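You operate a simulated robot arm through the tools that you are given. There is no shell and no other tool.

You run a simulated robot arm. Do the job below in one go: nothing can be reset, and whatever is moved stays where it is left.

TASK
Set up the bending jig: pale pegs in the 65 cm holes, stop at 95 cm.
Fine: free the red arm first so that it stands up; black lever back on hold; other pegs stay in the tray, laths on the rack.

The check looks at the end state, three seconds after you hand in, the way a careful person would. Anything else that was tipped, shoved, dropped, spilled or broken makes it a failure.

THE ROBOT
A 6-joint arm with a two-finger gripper, fixed in place. Base frame: the origin is at the foot of the arm, x ahead of it, y to its left, z up. Units: m, degrees, N and s.
Its first joint turns from -166.0 to 166.0 degrees. Payload 2.45 kg.
The tool frame sits at the grasp point between the pads (the TCP): z along the fingers, y along the line on which they close. The tips reach 0.02 m beyond it. The gripper opens to 0.14 m. The gripper's body begins 0.168 m behind the TCP.
Orientation is that of the tool frame in the base frame, as [roll, pitch, yaw] about the fixed x, y, z axes, in that order (R = Rz(yaw) Ry(pitch) Rx(roll)). With the fingers straight down and closing along the base's y, the tool's x points along the base's -x, its y along +y and its z along -z.

THE INTERFACE
- The arm moves only by the tool play_rows. Its arguments are lists of equal length, an entry for each row: "dr": the turn, a rotation vector about the tool's x, y, z in degrees, a list of three; "translation": the shift along the tool's x, y, z in m, a list of three; "fingers": the closure, from 0 (fully open) to 1 (shut). In form: {"dr": [[ax, ay, az], ...], "translation": [[dx, dy, dz], ...], "fingers": [fingers, ...]}. A call has 1 to 20 rows; each row is the pose to reach, as a shift and turn from the pose commanded when the call began, along the tool's axes at that moment. Each row takes 0.2 s and may step no farther than 0.05 m and 8.6 degrees from the row before; otherwise, or with a gripper value out of range, the whole call is refused. A pose out of reach is approached as far as the arm can. The call stops where the force on the tool passes 90 N (or 10 N more than at its start, if that is more) or the arm is blocked; 0.2 s more then pass. Each finger travels about 0.045 m/s and halts on what it meets, pressing with about 33 N; the grip force reading is that of the motor and also rises with nothing between the fingers. The clock runs only during rows and for 0.2 s after the last one: add rows that repeat a pose to give the fingers time. It gives the time, the measured TCP pose, the force on the tool (base axes), the opening and the grip force at its end, in the units of the frame above (readings bear some noise), with the torque about the TCP (base axes, N m) and any sound that the robot's microphone picked up, and new pictures: "show" is both (left out), scene, wrist or none.
- Cameras (640 x 400 px; columns grow to the right, rows downward): "scene" is fixed at [0.3902, -0.6488, 1.6451]; the picture's right is [0.70, -0.72, 0.00], its down [-0.40, -0.39, -0.83] and it looks along [0.59, 0.58, -0.56] (base axes); focal length 364 px, centre (320, 200). "wrist" rides on the gripper at [0.078, 0.011, -0.209] in the tool frame; the picture's right is [-0.14, 0.99, 0.00], its down [-0.92, -0.13, -0.37] and it looks along [-0.36, -0.05, 0.93] (tool axes); focal length 280 px, centre (320, 200). There is no depth. A picture from a camera that has moved, and an enlarged one, comes with that camera's place and axes in the base frame and with its lens. The place of the scene camera against the robot may be out by one fixed shift of up to 0.018 m in any direction.
- enlarge(camera, box): a new picture of the part [left, top, right, bottom] of that camera's present view, enlarged. It takes no simulated time.
- hand_in(): hands the job in; it is judged then, once.

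Places have to be worked out from the pictures, the camera data and where the tool is seen. Open the gripper and draw the arm clear of the work before you hand the job in, unless the task says otherwise.

The tools are called as name(argument=value, ...) on one line, values as JSON. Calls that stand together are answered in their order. play_rows: Moves the arm, as the interface text tells. Its arguments: {"type":"object","properties":{"dr":{"type":"array"},"translation":{"type":"array"},"fingers":{"type":"array"},"show":{"type":"string","enum":["both","scene","wrist","none"]}},"required":["dr","translation","fingers"]} The other tools are called the same way: enlarge (camera, box) takes an enlarged picture of a part of a camera's view; hand_in () hands the job in.

At the start:

```text
clock: 0.0
eef_pos: [0.6884, -0.1792, 1.3381]
tool_rot: [180.0, 0.0, -180.0]
wrist_force: [0.4, -0.4, 0.1]
wrist_torque: [0.0, -0.02, 0.05]
opening: 0.1401
finger_force: 0.0
```

scene: 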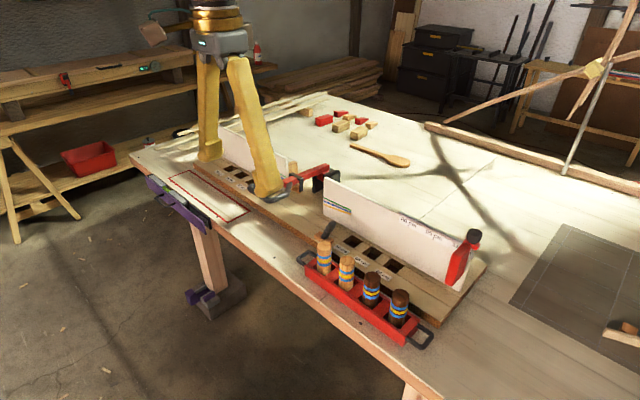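
wrist: 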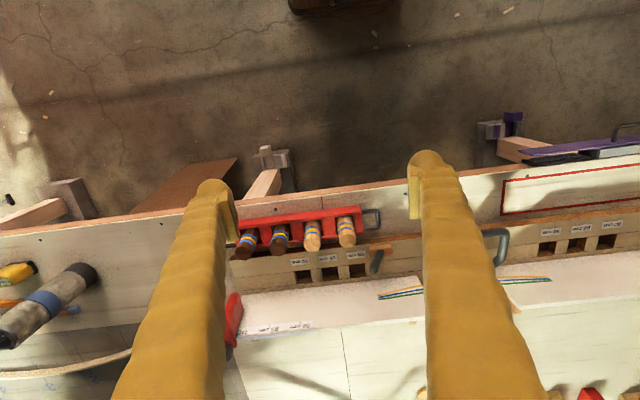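

The first pictures show a jig with two boards, a peg tray with two pale and two dark pegs, and a red arm. I'll enlarge parts of both views to read the labels before moving.

enlarge(camera="scene", box=[290, 170, 490, 350])

enlarge(camera="scene", box=[130, 110, 350, 260])

enlarge(camera="wrist", box=[200, 190, 420, 350])

enlarge(camera="wrist", box=[420, 140, 640, 300])

```text
2.22 times, centred on (390, 260) of scene
camera zoom: at [0.3902, -0.6488, 1.6451], right [0.7, -0.72, 0.0], down [-0.4, -0.39, -0.83], along [0.59, 0.58, -0.56], focal length 809 px, centre (164, 67)
```

zoom: 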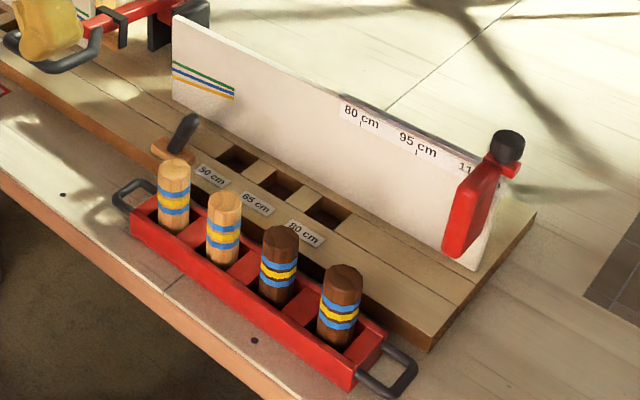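

```text
2.67 times, centred on (240, 185) of scene
camera zoom: at [0.3902, -0.6488, 1.6451], right [0.7, -0.72, 0.0], down [-0.4, -0.39, -0.83], along [0.59, 0.58, -0.56], focal length 971 px, centre (533, 240)
```

zoom: 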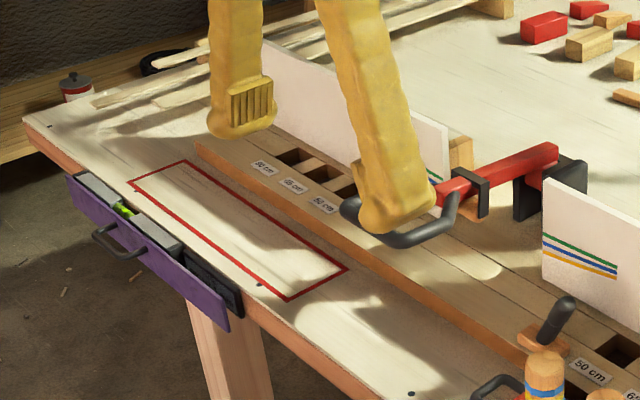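

```text
2.50 times, centred on (310, 270) of wrist
camera zoom: at [0.6099, -0.1679, 1.5471], right [0.14, 0.99, 0.0], down [0.92, -0.13, 0.37], along [0.36, -0.05, -0.93], focal length 701 px, centre (345, 25)
```

zoom: 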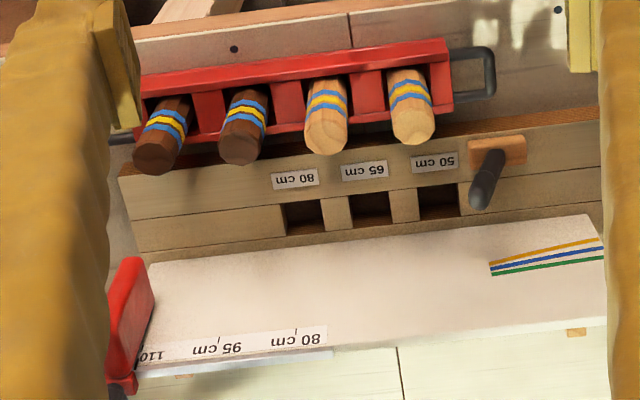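

```text
2.50 times, centred on (530, 220) of wrist
camera zoom: at [0.6099, -0.1679, 1.5471], right [0.14, 0.99, 0.0], down [0.92, -0.13, 0.37], along [0.36, -0.05, -0.93], focal length 701 px, centre (-205, 150)
```

zoom: 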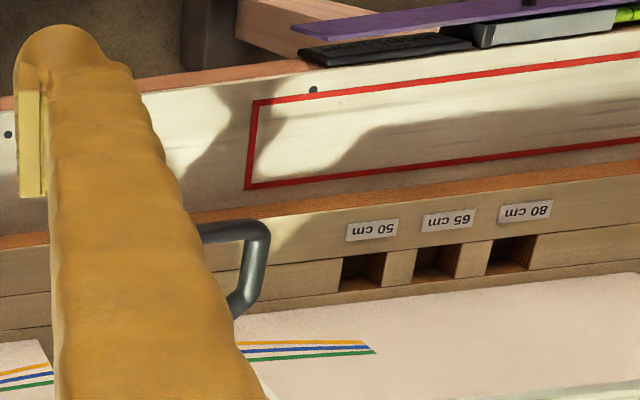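

The right-hand label triangulates to about (1.01, -0.20, 0.92) and the nearest pale peg top to about (0.92, -0.15, 1.02). I'll shift the arm left in +y to view the red arm and the left holes from above.

play_rows(dr=[[0, 0, 0], [0, 0, 0], [0, 0, 0], [0, 0, 0], [0, 0, 0], [0, 0, 0]], translation=[[0, 0.04, 0], [0, 0.08, 0], [0, 0.12, 0], [0, 0.16, 0], [0, 0.2, 0], [0, 0.24, 0]], fingers=[0, 0, 0, 0, 0, 0])

```text
clock: 1.4
eef_pos: [0.6877, 0.0615, 1.3399]
tool_rot: [-179.9, 0.0, 179.9]
wrist_force: [0.9, -0.7, -0.5]
wrist_torque: [-0.05, 0.01, 0.02]
opening: 0.14
finger_force: 0.0
camera wrist: at [0.6102, 0.0726, 1.548], right [0.14, 0.99, 0.0], down [0.92, -0.13, 0.37], along [0.36, -0.05, -0.93], focal length 280 px, centre (320, 200)
```

scene: 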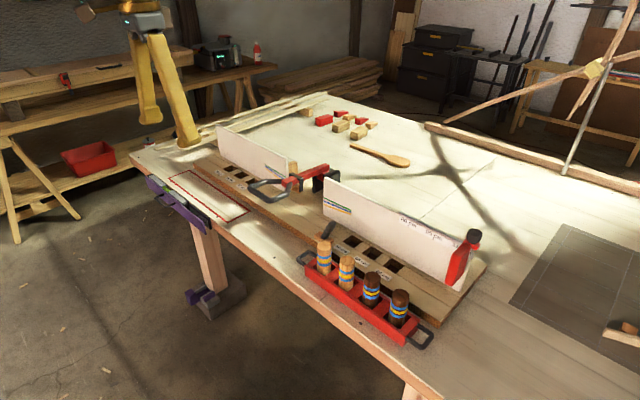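
wrist: 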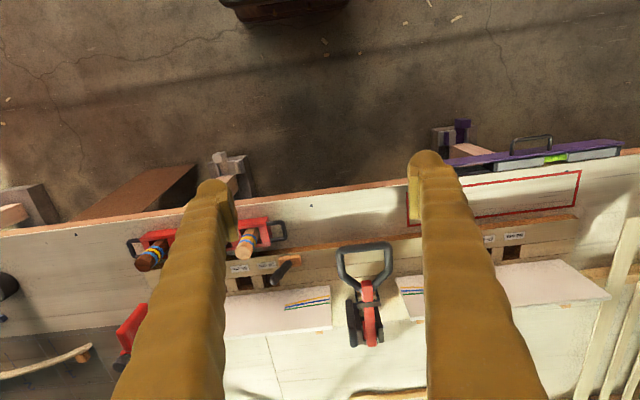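

enlarge(camera="wrist", box=[220, 210, 430, 370])

enlarge(camera="scene", box=[200, 110, 360, 220])

enlarge(camera="scene", box=[400, 190, 500, 320])

enlarge(camera="scene", box=[290, 210, 380, 290])

```text
2.50 times, centred on (325, 290) of wrist
camera zoom: at [0.6102, 0.0726, 1.548], right [0.14, 0.99, 0.0], down [0.92, -0.13, 0.37], along [0.36, -0.05, -0.93], focal length 701 px, centre (308, -25)
```

zoom: 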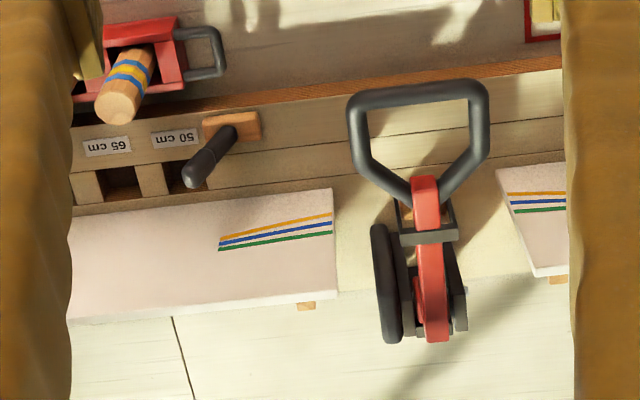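

```text
3.64 times, centred on (280, 165) of scene
camera zoom: at [0.3902, -0.6488, 1.6451], right [0.7, -0.72, 0.0], down [-0.4, -0.39, -0.83], along [0.59, 0.58, -0.56], focal length 1324 px, centre (466, 327)
```

zoom: 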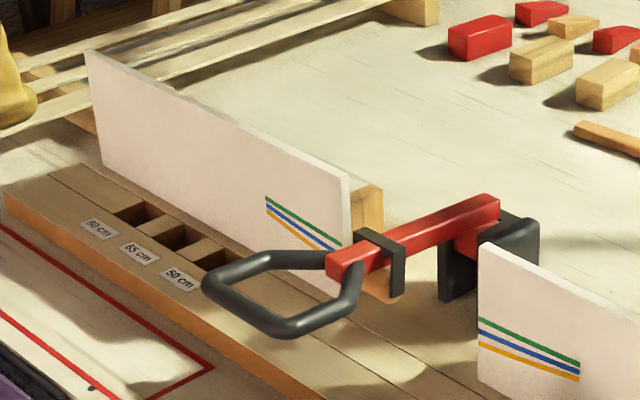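

```text
3.08 times, centred on (450, 255) of scene
camera zoom: at [0.3902, -0.6488, 1.6451], right [0.7, -0.72, 0.0], down [-0.4, -0.39, -0.83], along [0.59, 0.58, -0.56], focal length 1120 px, centre (-80, 31)
```

zoom: 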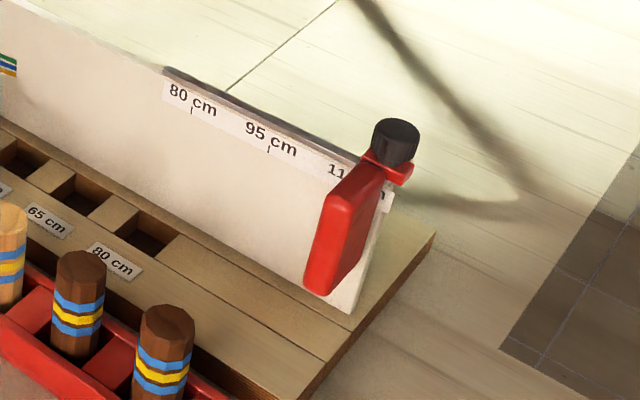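

```text
5.00 times, centred on (335, 250) of scene
camera zoom: at [0.3902, -0.6488, 1.6451], right [0.7, -0.72, 0.0], down [-0.4, -0.39, -0.83], along [0.59, 0.58, -0.56], focal length 1820 px, centre (245, -50)
```

zoom: 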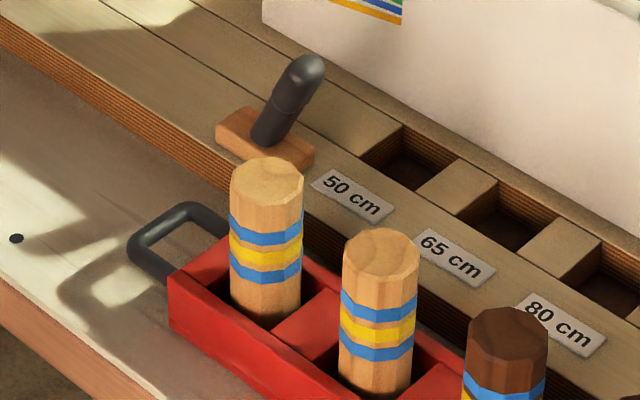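

The lever leans toward -y, with its base near (1.01, -0.07, 0.935) and its tip near (1.01, -0.09, 1.00). The red arm lies toward me, held by a clip and a grey handle. I'll move closer over the right half for better measurements, which also tests reach.

play_rows(dr=[[0, 0, 0], [0, 0, 0], [0, 0, 0], [0, 0, 0], [0, 0, 0], [0, 0, 0]], translation=[[-0.02, -0.035, 0.02], [-0.04, -0.07, 0.04], [-0.06, -0.105, 0.06], [-0.08, -0.14, 0.08], [-0.1, -0.175, 0.1], [-0.12, -0.21, 0.12]], fingers=[0, 0, 0, 0, 0, 0])

```text
clock: 2.8
eef_pos: [0.8078, -0.1504, 1.2177]
tool_rot: [179.9, 0.1, -180.0]
wrist_force: [-1.1, 0.3, -0.2]
wrist_torque: [-0.02, -0.05, -0.03]
opening: 0.14
finger_force: 0.0
camera wrist: at [0.7305, -0.1393, 1.4265], right [0.14, 0.99, 0.0], down [0.92, -0.13, 0.37], along [0.37, -0.05, -0.93], focal length 280 px, centre (320, 200)
```

scene: 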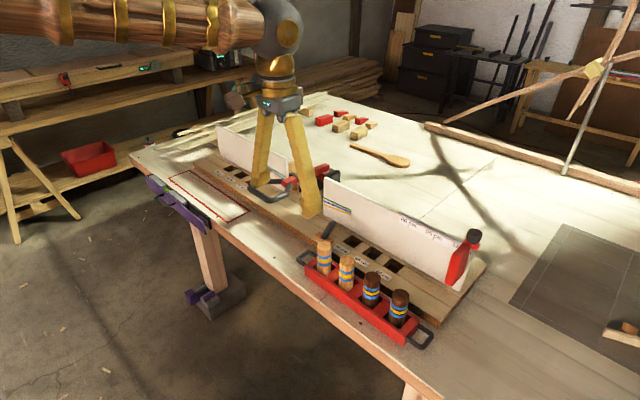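
wrist: 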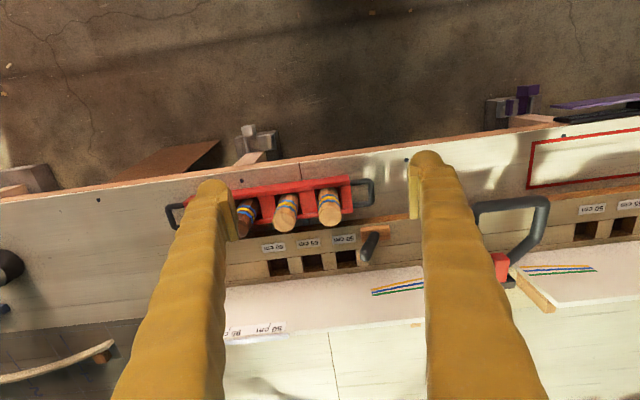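

The arm reached (0.81, -0.15, 1.22) as commanded. I'll enlarge the wrist view to measure the pegs, holes and lever.

enlarge(camera="wrist", box=[160, 160, 420, 300])

enlarge(camera="wrist", box=[340, 160, 430, 300])

enlarge(camera="wrist", box=[440, 120, 640, 290])

```text
2.46 times, centred on (290, 230) of wrist
camera zoom: at [0.7305, -0.1393, 1.4265], right [0.14, 0.99, 0.0], down [0.92, -0.13, 0.37], along [0.37, -0.05, -0.93], focal length 690 px, centre (394, 126)
```

zoom: 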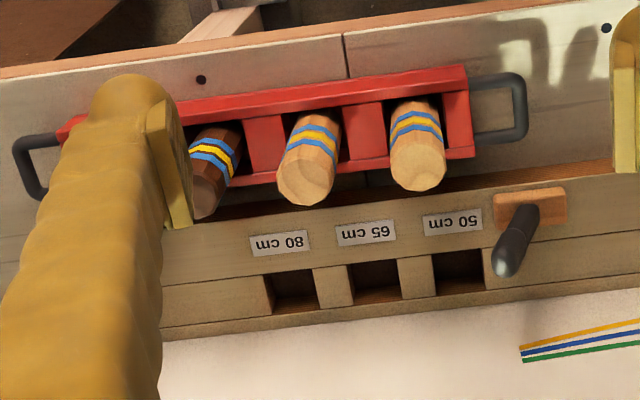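

```text
2.86 times, centred on (385, 230) of wrist
camera zoom: at [0.7305, -0.1393, 1.4265], right [0.14, 0.99, 0.0], down [0.92, -0.13, 0.37], along [0.37, -0.05, -0.93], focal length 801 px, centre (134, 114)
```

zoom: 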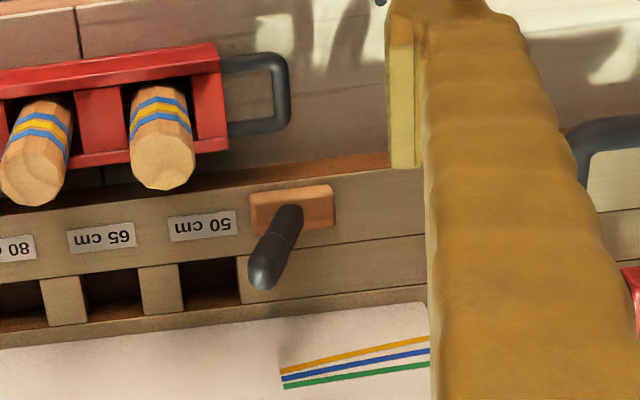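

```text
2.35 times, centred on (540, 205) of wrist
camera zoom: at [0.7305, -0.1393, 1.4265], right [0.14, 0.99, 0.0], down [0.92, -0.13, 0.37], along [0.37, -0.05, -0.93], focal length 660 px, centre (-198, 188)
```

zoom: 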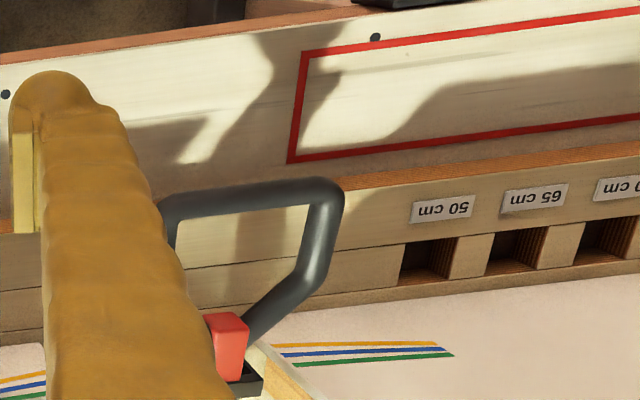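

From the two wrist views I now have:
- **Board top:** z ≈ 0.914.
- **65R hole:** about (1.074, -0.204).
- **65L hole:** about (1.077, 0.438).

These are far out, so I'll test how far the arm reaches with the tool straight down at a safe height.

play_rows(dr=[[0, 0, 0], [0, 0, 0], [0, 0, 0], [0, 0, 0], [0, 0, 0], [0, 0, 0], [0, 0, 0]], translation=[[-0.04, 0, 0.008], [-0.08, 0, 0.015], [-0.12, 0, 0.02], [-0.16, 0, 0.03], [-0.2, 0, 0.04], [-0.24, 0, 0.04], [-0.24, 0, 0.04]], fingers=[0, 0, 0, 0, 0, 0, 0])

```text
clock: 4.4
eef_pos: [1.0489, -0.1473, 1.1783]
tool_rot: [180.0, 0.1, -179.9]
wrist_force: [0.0, 0.5, -0.3]
wrist_torque: [0.01, -0.03, -0.02]
opening: 0.1401
finger_force: 0.2
camera wrist: at [0.9712, -0.1367, 1.3864], right [0.14, 0.99, 0.0], down [0.92, -0.13, 0.37], along [0.37, -0.05, -0.93], focal length 280 px, centre (320, 200)
```

scene: 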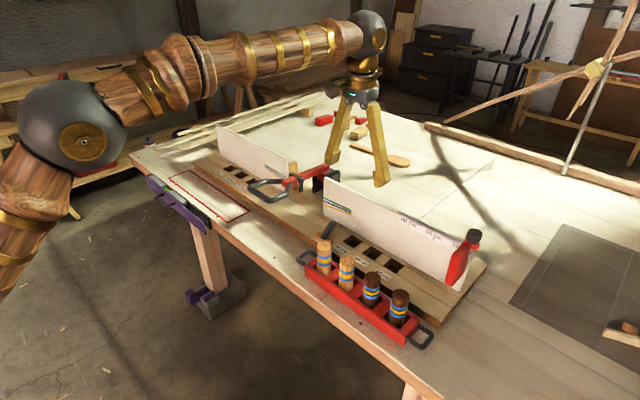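
wrist: 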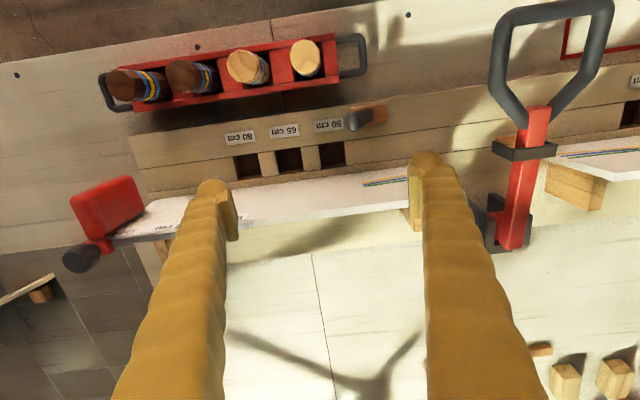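

The arm gets to x = 1.049 with the tool pointing down, so reach is better than I feared. This view is close over the jig, so I'll enlarge the important parts.

enlarge(camera="wrist", box=[90, 20, 410, 220])

enlarge(camera="wrist", box=[200, 90, 400, 215])

enlarge(camera="wrist", box=[440, 0, 640, 260])

enlarge(camera="wrist", box=[50, 160, 250, 285])

```text
2.00 times, centred on (250, 120) of wrist
camera zoom: at [0.9712, -0.1367, 1.3864], right [0.14, 0.99, 0.0], down [0.92, -0.13, 0.37], along [0.37, -0.05, -0.93], focal length 561 px, centre (460, 360)
```

zoom: 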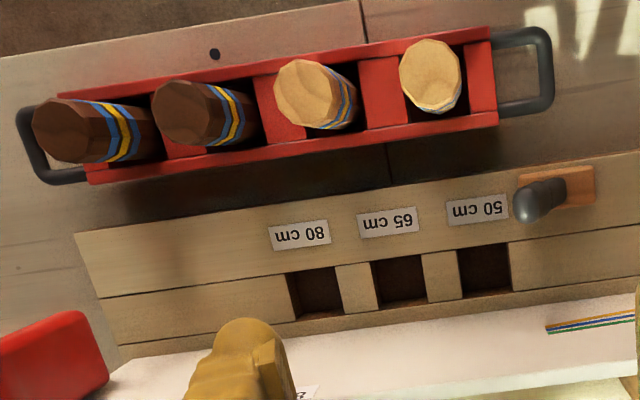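

```text
3.20 times, centred on (300, 152) of wrist
camera zoom: at [0.9712, -0.1367, 1.3864], right [0.14, 0.99, 0.0], down [0.92, -0.13, 0.37], along [0.37, -0.05, -0.93], focal length 897 px, centre (384, 352)
```

zoom: 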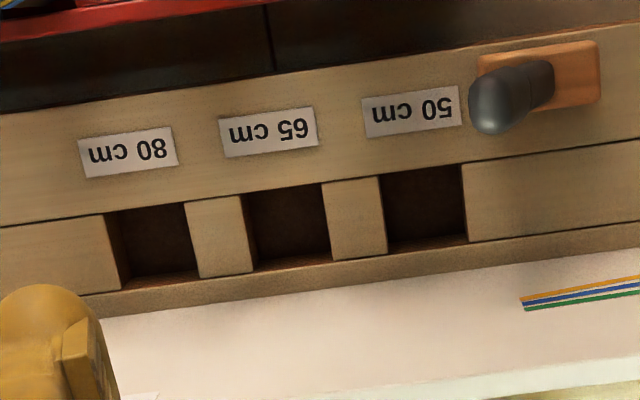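

```text
1.54 times, centred on (540, 130) of wrist
camera zoom: at [0.9712, -0.1367, 1.3864], right [0.14, 0.99, 0.0], down [0.92, -0.13, 0.37], along [0.37, -0.05, -0.93], focal length 431 px, centre (-18, 308)
```

zoom: 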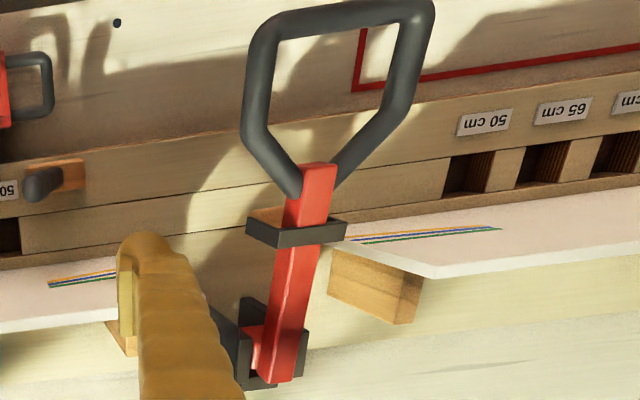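

```text
3.20 times, centred on (150, 222) of wrist
camera zoom: at [0.9712, -0.1367, 1.3864], right [0.14, 0.99, 0.0], down [0.92, -0.13, 0.37], along [0.37, -0.05, -0.93], focal length 897 px, centre (864, 128)
```

zoom: 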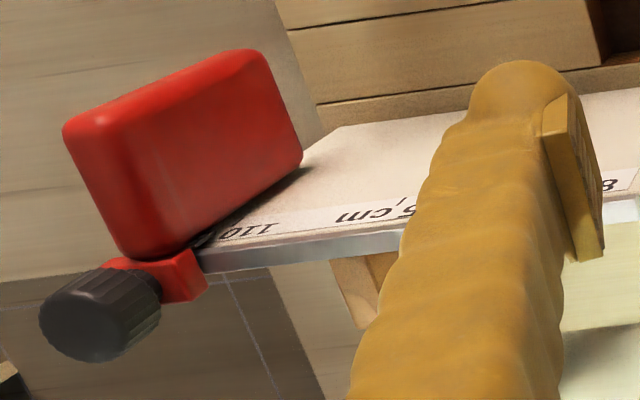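

This view gives clean positions:
- **Lever:** pivot near (1.018, -0.065), tip near (1.02, -0.095, 0.983).
- **65R hole:** centre at (1.078, -0.2045).
- **Pale pegs:** tops near (0.932, -0.150, 0.998) and (0.930, -0.2275, 0.998).

I'll close the fingers and bring them down on the -y side of the lever, stopping short for a look.

play_rows(dr=[[0, 0, 0], [0, 0, 0], [0, 0, 0], [0, 0, 0], [0, 0, 0], [0, 0, 0], [0, 0, 0], [0, 0, 0], [0, 0, 0], [0, 0, 0]], translation=[[0.01, 0, 0], [0.029, 0.002, 0], [0.029, 0.002, 0.02], [0.029, 0.002, 0.04], [0.029, 0.002, 0.06], [0.029, 0.002, 0.08], [0.029, 0.002, 0.1], [0.029, 0.002, 0.12], [0.029, 0.002, 0.14], [0.029, 0.002, 0.15]], fingers=[1, 1, 1, 1, 1, 1, 1, 1, 1, 1])

```text
clock: 6.6
eef_pos: [1.0188, -0.1444, 1.028]
tool_rot: [-180.0, 0.0, 179.9]
wrist_force: [1.0, -0.3, -0.5]
wrist_torque: [0.01, 0.03, 0.01]
opening: 0.0
finger_force: 29.7
camera wrist: at [0.9411, -0.135, 1.237], right [0.14, 0.99, 0.0], down [0.92, -0.13, 0.37], along [0.37, -0.05, -0.93], focal length 280 px, centre (320, 200)
```

scene: 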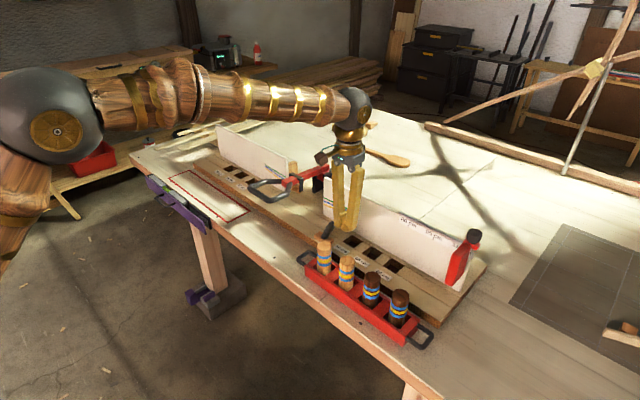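
wrist: 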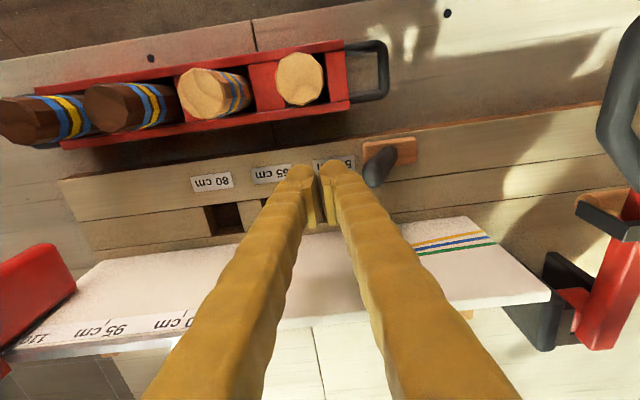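

The fingers are closed at (1.019, -0.144, 1.028) with the lever just to their +y side. I'll enlarge to re-measure the lever and the finger depth.

enlarge(camera="wrist", box=[270, 120, 450, 240])

enlarge(camera="scene", box=[290, 170, 400, 270])

enlarge(camera="wrist", box=[0, 20, 400, 270])

```text
3.33 times, centred on (360, 180) of wrist
camera zoom: at [0.9411, -0.135, 1.237], right [0.14, 0.99, 0.0], down [0.92, -0.13, 0.37], along [0.37, -0.05, -0.93], focal length 935 px, centre (187, 267)
```

zoom: 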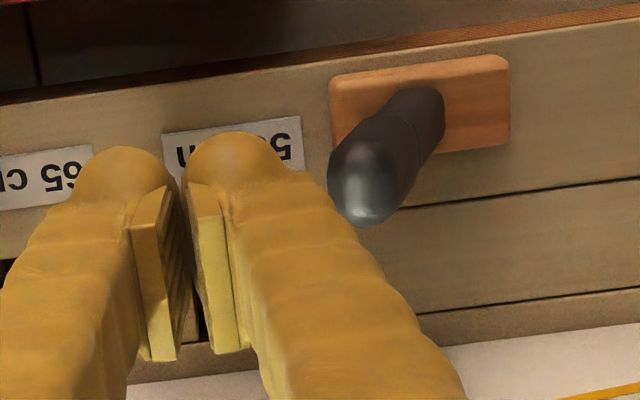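

```text
4.00 times, centred on (345, 220) of scene
camera zoom: at [0.3902, -0.6488, 1.6451], right [0.7, -0.72, 0.0], down [-0.4, -0.39, -0.83], along [0.59, 0.58, -0.56], focal length 1456 px, centre (220, 120)
```

zoom: 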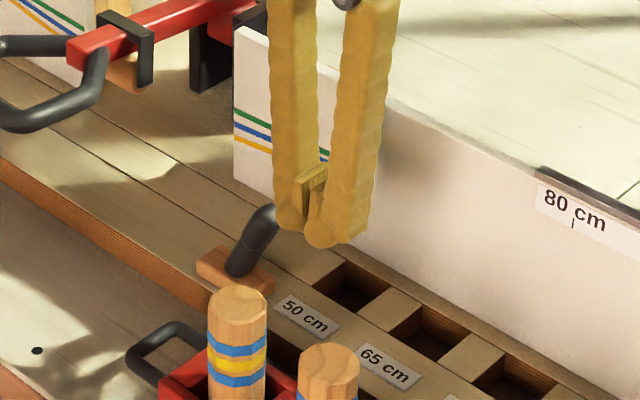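

```text
1.60 times, centred on (200, 145) of wrist
camera zoom: at [0.9411, -0.135, 1.237], right [0.14, 0.99, 0.0], down [0.92, -0.13, 0.37], along [0.37, -0.05, -0.93], focal length 449 px, centre (512, 288)
```

zoom: 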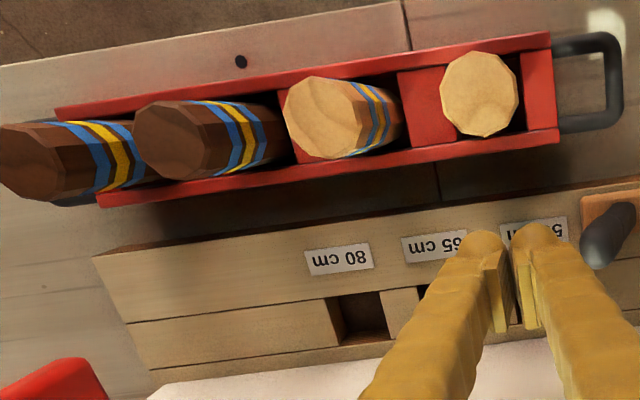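

The lever tip reads (1.023, -0.096, 0.984), leaning toward -y. I'll lower the closed fingers to TCP z ≈ 0.975 and push gently toward +y, watching the force.

play_rows(dr=[[0, 0, 0], [0, 0, 0], [0, 0, 0], [0, 0, 0], [0, 0, 0], [0, 0, 0], [0, 0, 0], [0, 0, 0], [0, 0, 0], [0, 0, 0]], translation=[[0, 0, 0.02], [0, 0, 0.04], [0, 0, 0.053], [0, 0, 0.053], [0, 0.01, 0.053], [0, 0.02, 0.053], [0, 0.03, 0.053], [0, 0.04, 0.053], [0, 0.05, 0.053], [0, 0.05, 0.053]], fingers=[1, 1, 1, 1, 1, 1, 1, 1, 1, 1])

```text
clock: 8.8
eef_pos: [1.0204, -0.098, 0.9762]
tool_rot: [-179.9, 0.0, 180.0]
wrist_force: [0.4, 1.2, -0.4]
wrist_torque: [0.0, 0.03, 0.03]
opening: 0.0
finger_force: 29.5
camera wrist: at [0.9414, -0.0862, 1.1843], right [0.14, 0.99, 0.0], down [0.92, -0.13, 0.37], along [0.36, -0.05, -0.93], focal length 280 px, centre (320, 200)
```

scene: 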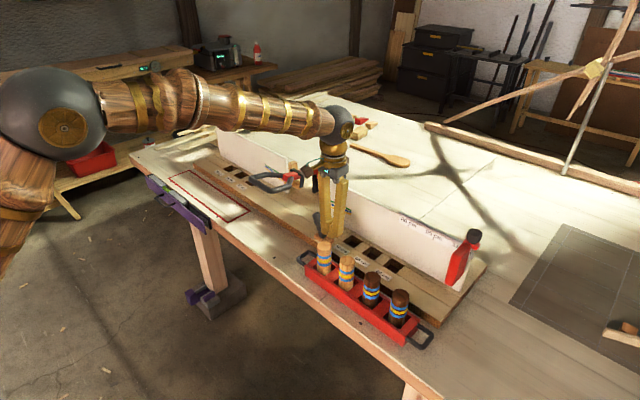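
wrist: 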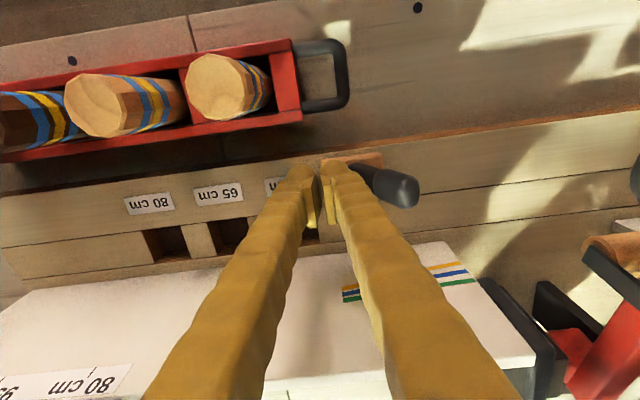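

The force is low, and the lever tip now appears well to the right of the fingers. I'll zoom in to see whether it flipped over.

enlarge(camera="wrist", box=[270, 120, 450, 240])

enlarge(camera="scene", box=[230, 140, 370, 260])

enlarge(camera="wrist", box=[440, 120, 640, 400])

```text
3.33 times, centred on (360, 180) of wrist
camera zoom: at [0.9414, -0.0862, 1.1843], right [0.14, 0.99, 0.0], down [0.92, -0.13, 0.37], along [0.36, -0.05, -0.93], focal length 935 px, centre (187, 267)
```

zoom: 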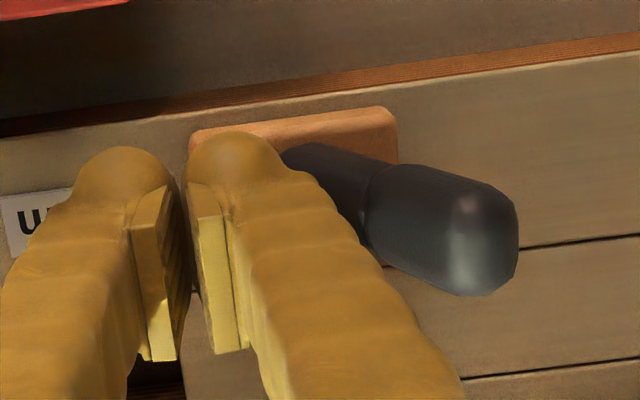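

```text
3.33 times, centred on (300, 200) of scene
camera zoom: at [0.3902, -0.6488, 1.6451], right [0.7, -0.72, 0.0], down [-0.4, -0.39, -0.83], along [0.59, 0.58, -0.56], focal length 1213 px, centre (387, 200)
```

zoom: 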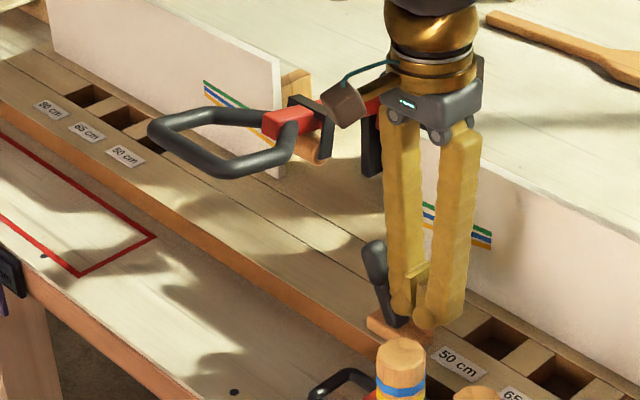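

```text
1.43 times, centred on (540, 260) of wrist
camera zoom: at [0.9414, -0.0862, 1.1843], right [0.14, 0.99, 0.0], down [0.92, -0.13, 0.37], along [0.36, -0.05, -0.93], focal length 401 px, centre (6, 114)
```

zoom: 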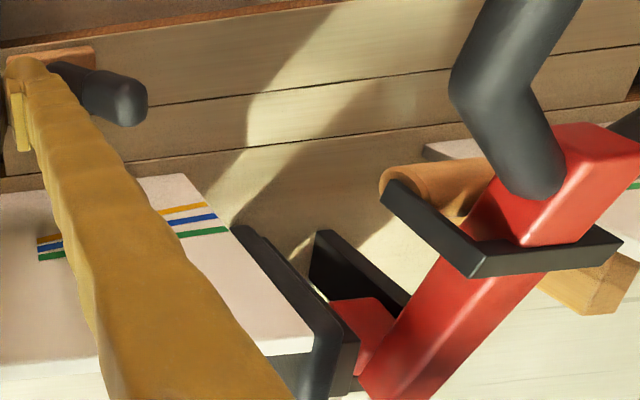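

The lever has flipped and now leans toward +y, with its tip at y ≈ -0.036. The red arm hasn't visibly risen, so I'll retreat upward and look at the red arm's hinge and clip from nearby.

play_rows(dr=[[0, 0, 0], [0, 0, 0], [0, 0, 0], [0, 0, 0], [0, 0, 0], [0, 0, 0], [0, 0, 0], [0, 0, 0], [0, 0, 0], [0, 0, 0]], translation=[[0, -0.01, 0], [0, -0.01, -0.04], [0.02, -0.01, -0.08], [0.05, -0.01, -0.12], [0.08, 0.0, -0.16], [0.11, 0.03, -0.2], [0.13, 0.07, -0.22], [0.15, 0.11, -0.24], [0.15, 0.15, -0.24], [0.15, 0.19, -0.24]], fingers=[1, 1, 1, 1, 1, 0.5, 0.5, 0.5, 0, 0])

```text
refused: row 5 steps farther than a row can; nothing moved
```

One row stepped slightly too far, so I'll resend with smaller steps.

play_rows(dr=[[0, 0, 0], [0, 0, 0], [0, 0, 0], [0, 0, 0], [0, 0, 0], [0, 0, 0], [0, 0, 0], [0, 0, 0], [0, 0, 0], [0, 0, 0], [0, 0, 0], [0, 0, 0]], translation=[[0, -0.01, 0], [0, -0.01, -0.04], [0.02, -0.01, -0.08], [0.04, -0.01, -0.12], [0.06, 0.0, -0.16], [0.09, 0.01, -0.19], [0.11, 0.03, -0.22], [0.13, 0.06, -0.24], [0.15, 0.1, -0.24], [0.15, 0.14, -0.24], [0.15, 0.18, -0.24], [0.15, 0.18, -0.24]], fingers=[1, 1, 1, 1, 1, 1, 1, 1, 1, 1, 1, 1])

```text
clock: 11.4
eef_pos: [0.8661, 0.0842, 1.2163]
tool_rot: [-180.0, -0.1, -179.9]
wrist_force: [-0.2, -0.3, 0.0]
wrist_torque: [0.02, -0.04, 0.0]
opening: 0.0
finger_force: 29.2
camera wrist: at [0.7882, 0.0944, 1.4249], right [0.14, 0.99, 0.0], down [0.92, -0.13, 0.37], along [0.36, -0.05, -0.93], focal length 280 px, centre (320, 200)
```

scene: 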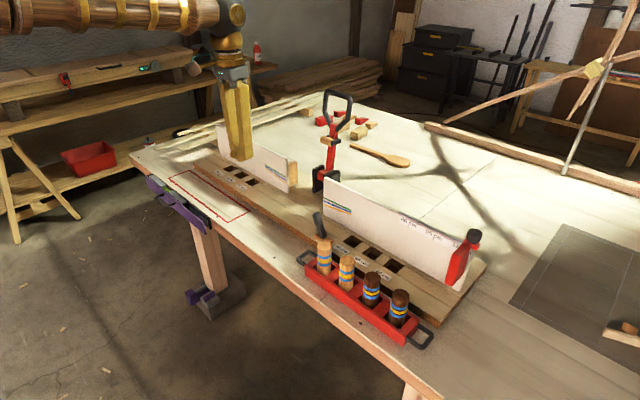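
wrist: 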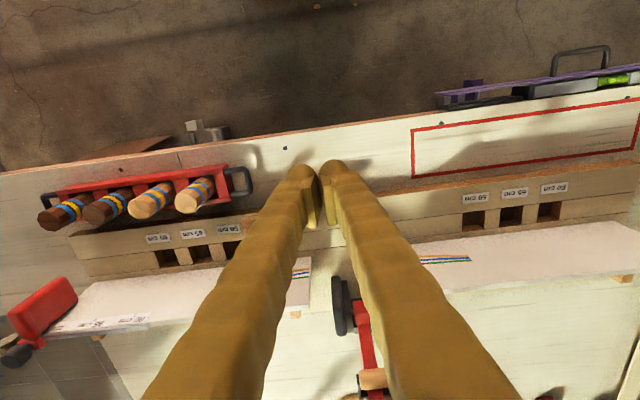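

The red arm has risen and now stands up. I'll zoom in on it and on the lever before putting the lever back.

enlarge(camera="scene", box=[290, 80, 400, 260])

enlarge(camera="scene", box=[280, 190, 420, 300])

enlarge(camera="wrist", box=[300, 250, 460, 400])

```text
2.22 times, centred on (345, 170) of scene
camera zoom: at [0.3902, -0.6488, 1.6451], right [0.7, -0.72, 0.0], down [-0.4, -0.39, -0.83], along [0.59, 0.58, -0.56], focal length 809 px, centre (264, 267)
```

zoom: 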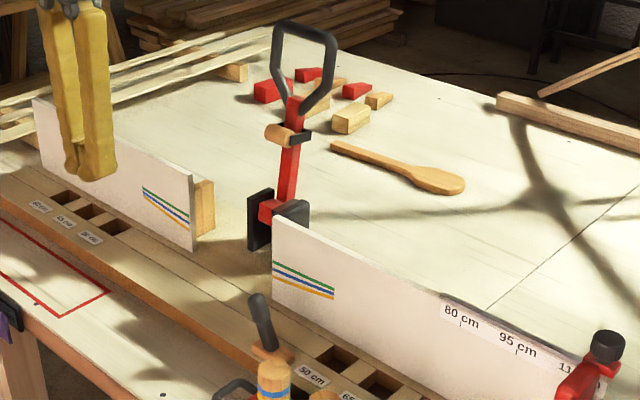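

```text
3.64 times, centred on (350, 245) of scene
camera zoom: at [0.3902, -0.6488, 1.6451], right [0.7, -0.72, 0.0], down [-0.4, -0.39, -0.83], along [0.59, 0.58, -0.56], focal length 1324 px, centre (211, 36)
```

zoom: 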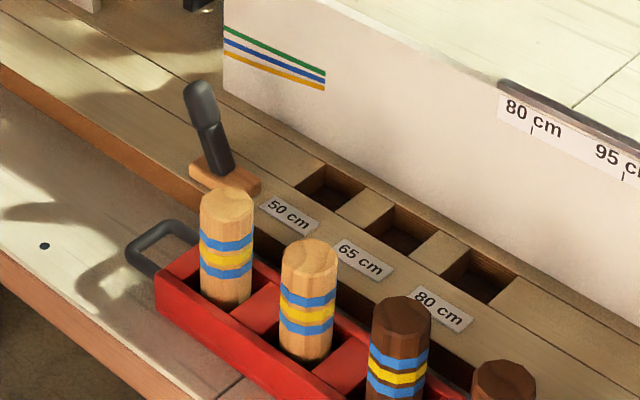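

```text
2.67 times, centred on (380, 325) of wrist
camera zoom: at [0.7882, 0.0944, 1.4249], right [0.14, 0.99, 0.0], down [0.92, -0.13, 0.37], along [0.36, -0.05, -0.93], focal length 748 px, centre (160, -133)
```

zoom: 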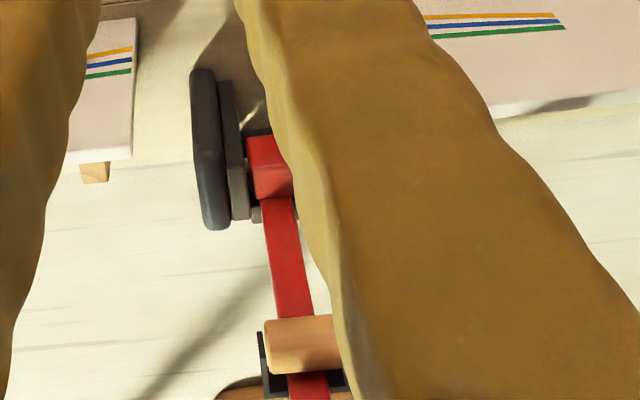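

The red arm stands upright on its own. Now I'll come down on the +y side of the lever with closed fingers and push it back toward -y, mirroring the first push.

play_rows(dr=[[0, 0, 0], [0, 0, 0], [0, 0, 0], [0, 0, 0], [0, 0, 0], [0, 0, 0], [0, 0, 0], [0, 0, 0], [0, 0, 0], [0, 0, 0], [0, 0, 0], [0, 0, 0], [0, 0, 0], [0, 0, 0], [0, 0, 0], [0, 0, 0]], translation=[[-0.04, -0.02, 0.01], [-0.08, -0.04, 0.02], [-0.12, -0.06, 0.03], [-0.154, -0.069, 0.05], [-0.154, -0.069, 0.09], [-0.154, -0.069, 0.13], [-0.154, -0.069, 0.17], [-0.154, -0.069, 0.21], [-0.154, -0.069, 0.241], [-0.154, -0.069, 0.241], [-0.154, -0.079, 0.241], [-0.154, -0.089, 0.241], [-0.154, -0.099, 0.241], [-0.154, -0.109, 0.241], [-0.154, -0.119, 0.241], [-0.154, -0.119, 0.241]], fingers=[1, 1, 1, 1, 1, 1, 1, 1, 1, 1, 1, 1, 1, 1, 1, 1])

```text
clock: 14.8
eef_pos: [1.023, -0.0375, 0.9742]
tool_rot: [-180.0, 0.0, 179.9]
wrist_force: [0.0, -0.2, 0.4]
wrist_torque: [0.02, -0.01, 0.01]
opening: 0.0
finger_force: 29.2
camera wrist: at [0.9449, -0.0256, 1.1827], right [0.14, 0.99, 0.0], down [0.92, -0.13, 0.37], along [0.36, -0.05, -0.93], focal length 280 px, centre (320, 200)
```

scene: 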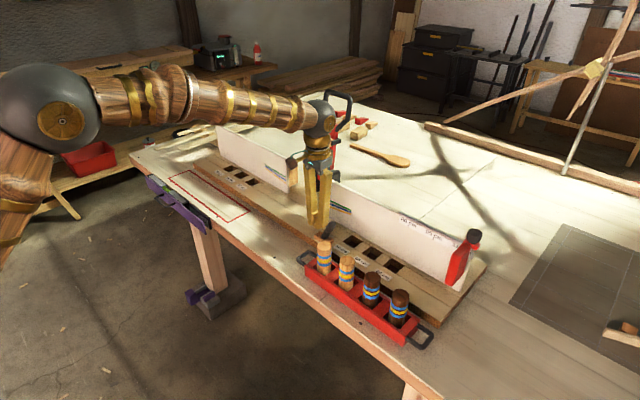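
wrist: 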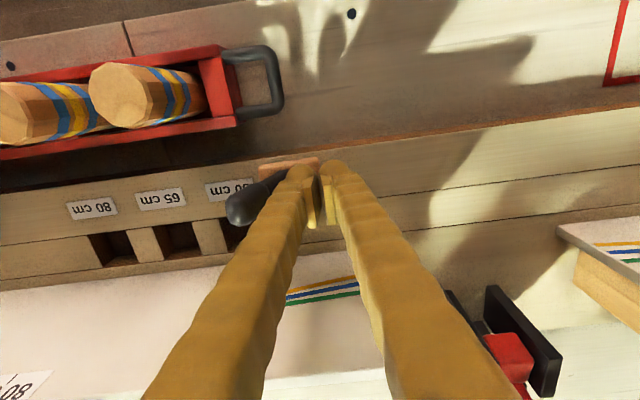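

The lever again leans toward -y, next to the 50 cm label as it did at the start. I'll back off, rise, and swing around to the left side at a safe radius to view the 65L hole and test reach there.

play_rows(dr=[[0, 0, 0], [0, 0, 0], [0, 0, 0], [0, 0, 0], [0, 0, 0], [0, 0, 0], [0, 0, 0], [0, 0, 0], [0, 0, 0], [0, 0, 0], [0, 0, 0], [0, 0, 0], [0, 0, 0], [0, 0, 0], [0, 0, 0], [0, 0, 0], [0, 0, 0], [0, 0, 0], [0, 0, 0]], translation=[[0, 0.012, 0], [0, 0.012, -0.045], [0.02, 0.012, -0.085], [0.05, 0.012, -0.12], [0.08, 0.012, -0.155], [0.11, 0.015, -0.19], [0.12, 0.05, -0.205], [0.12, 0.095, -0.205], [0.12, 0.14, -0.205], [0.12, 0.185, -0.205], [0.12, 0.23, -0.205], [0.12, 0.275, -0.205], [0.12, 0.32, -0.205], [0.12, 0.365, -0.205], [0.12, 0.41, -0.205], [0.08, 0.43, -0.205], [0.04, 0.445, -0.205], [0.0, 0.455, -0.205], [0.0, 0.455, -0.205]], fingers=[1, 1, 1, 1, 1, 1, 1, 1, 1, 1, 0, 0, 0, 0, 0, 0, 0, 0, 0])

```text
clock: 18.8
eef_pos: [1.0224, 0.4189, 1.1794]
tool_rot: [-180.0, -0.1, 179.9]
wrist_force: [1.0, -0.7, 0.0]
wrist_torque: [0.01, -0.01, 0.02]
opening: 0.14
finger_force: 0.1
camera wrist: at [0.9443, 0.4294, 1.3885], right [0.14, 0.99, 0.0], down [0.92, -0.13, 0.37], along [0.36, -0.05, -0.93], focal length 280 px, centre (320, 200)
```

scene: 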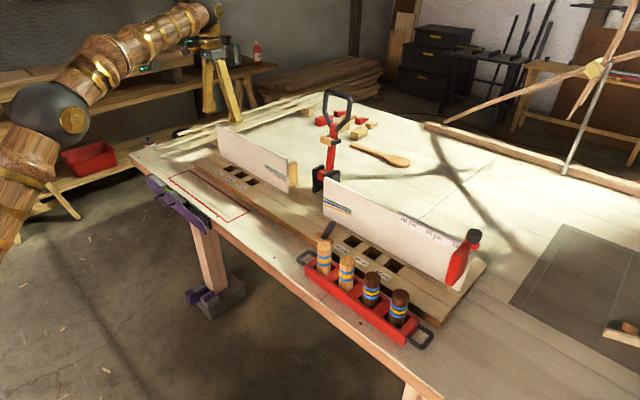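
wrist: 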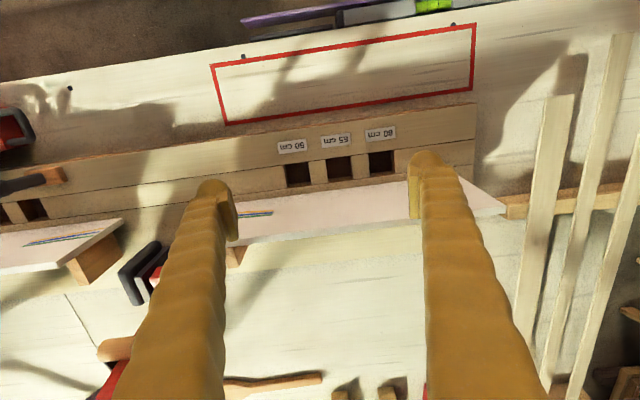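

The arm reached radius 1.10 on the left. I'll enlarge to measure the left holes, the fence there, and the lever in the scene view.

enlarge(camera="wrist", box=[240, 110, 440, 235])

enlarge(camera="scene", box=[280, 90, 400, 280])

enlarge(camera="scene", box=[190, 110, 320, 220])

```text
3.20 times, centred on (340, 172) of wrist
camera zoom: at [0.9443, 0.4294, 1.3885], right [0.14, 0.99, 0.0], down [0.92, -0.13, 0.37], along [0.36, -0.05, -0.93], focal length 897 px, centre (256, 288)
```

zoom: 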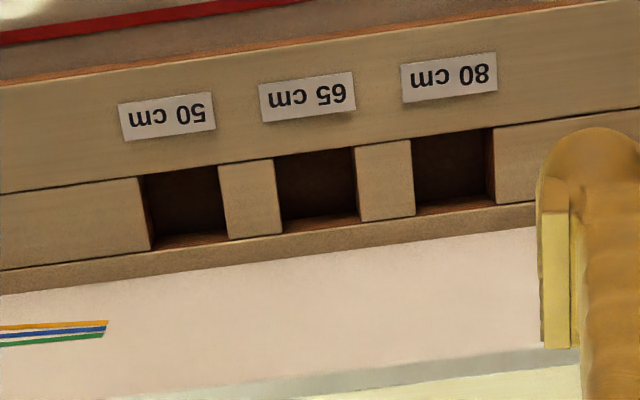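

```text
2.11 times, centred on (340, 185) of scene
camera zoom: at [0.3902, -0.6488, 1.6451], right [0.7, -0.72, 0.0], down [-0.4, -0.39, -0.83], along [0.59, 0.58, -0.56], focal length 766 px, centre (278, 232)
```

zoom: 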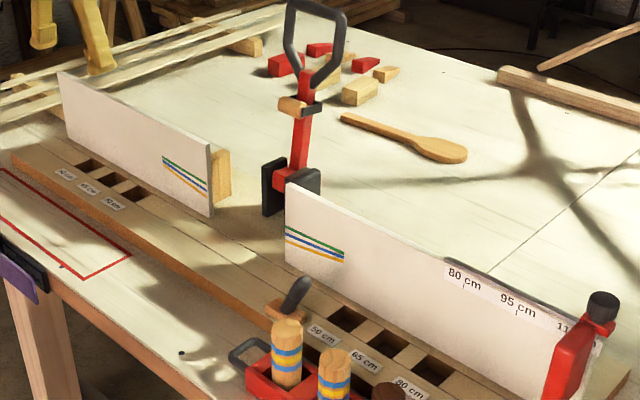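

```text
3.64 times, centred on (255, 165) of scene
camera zoom: at [0.3902, -0.6488, 1.6451], right [0.7, -0.72, 0.0], down [-0.4, -0.39, -0.83], along [0.59, 0.58, -0.56], focal length 1324 px, centre (556, 327)
```

zoom: 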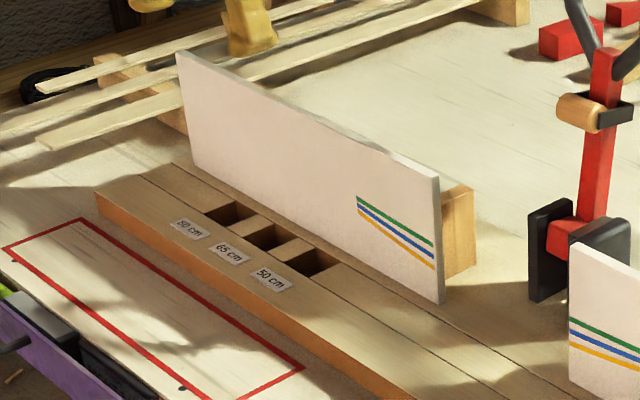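

The lever is back on hold and the red arm stands. The left hole comes out at (1.078, 0.445), and with 65R at -0.205 the spacing is exactly 0.65 m, centred on y = 0.12. That puts the 95 cm mark at y ≈ -0.355. Next I'll test tool-down reach above the 65L hole.

play_rows(dr=[[0, 0, 0], [0, 0, 0], [0, 0, 0], [0, 0, 0], [0, 0, 0]], translation=[[-0.02, 0.01, 0.03], [-0.04, 0.02, 0.06], [-0.056, 0.026, 0.09], [-0.056, 0.026, 0.12], [-0.056, 0.026, 0.12]], fingers=[0, 0, 0, 0, 0])

```text
clock: 20.0
eef_pos: [1.0785, 0.4459, 1.0604]
tool_rot: [180.0, 0.1, -179.9]
wrist_force: [-0.1, 0.6, -0.3]
wrist_torque: [0.0, 0.01, 0.04]
opening: 0.1399
finger_force: 0.1
camera wrist: at [1.003, 0.4572, 1.2693], right [0.14, 0.99, 0.0], down [0.92, -0.13, 0.37], along [0.36, -0.05, -0.93], focal length 280 px, centre (320, 200)
```

scene: 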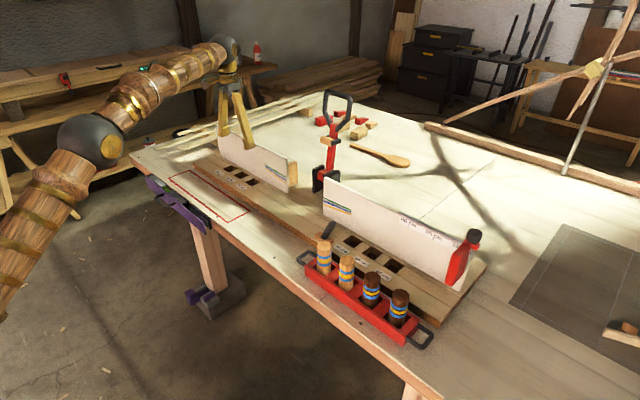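
wrist: 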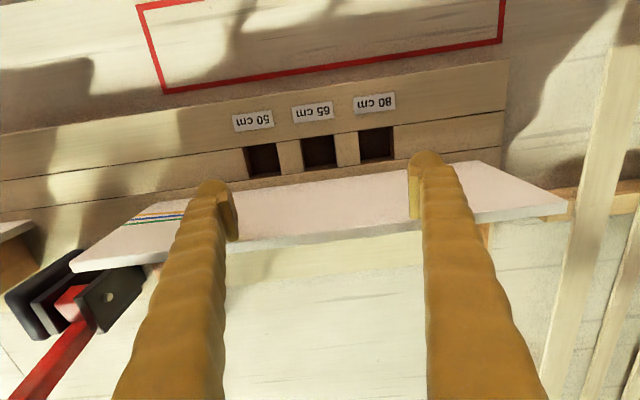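

The pose was reached exactly with the tool straight down. I'll zoom here for a refined hole position and the fence clearance.

enlarge(camera="wrist", box=[240, 90, 420, 260])

enlarge(camera="wrist", box=[260, 110, 380, 190])

```text
2.35 times, centred on (330, 175) of wrist
camera zoom: at [1.003, 0.4572, 1.2693], right [0.14, 0.99, 0.0], down [0.92, -0.13, 0.37], along [0.36, -0.05, -0.93], focal length 660 px, centre (296, 259)
```

zoom: 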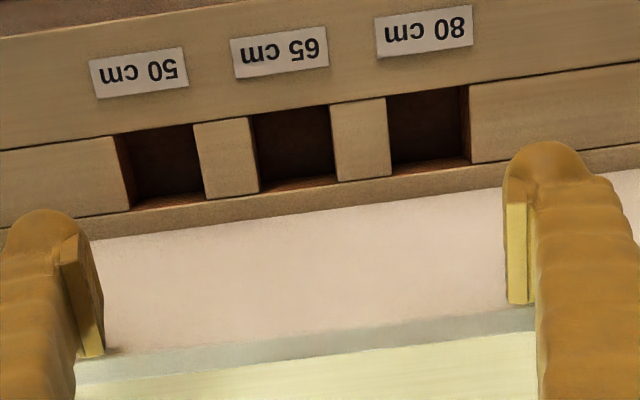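

```text
5.00 times, centred on (320, 150) of wrist
camera zoom: at [1.003, 0.4572, 1.2693], right [0.14, 0.99, 0.0], down [0.92, -0.13, 0.37], along [0.36, -0.05, -0.93], focal length 1402 px, centre (320, 450)
```

zoom: 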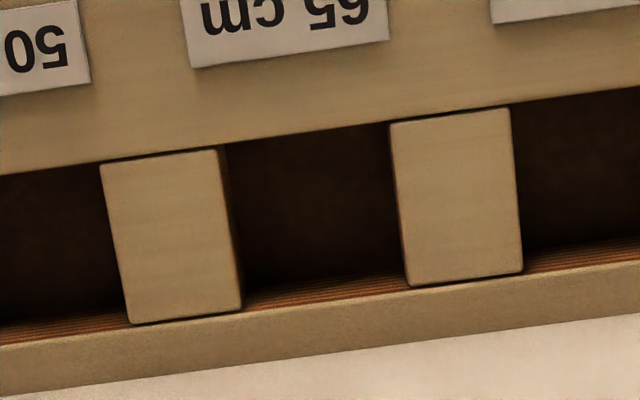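

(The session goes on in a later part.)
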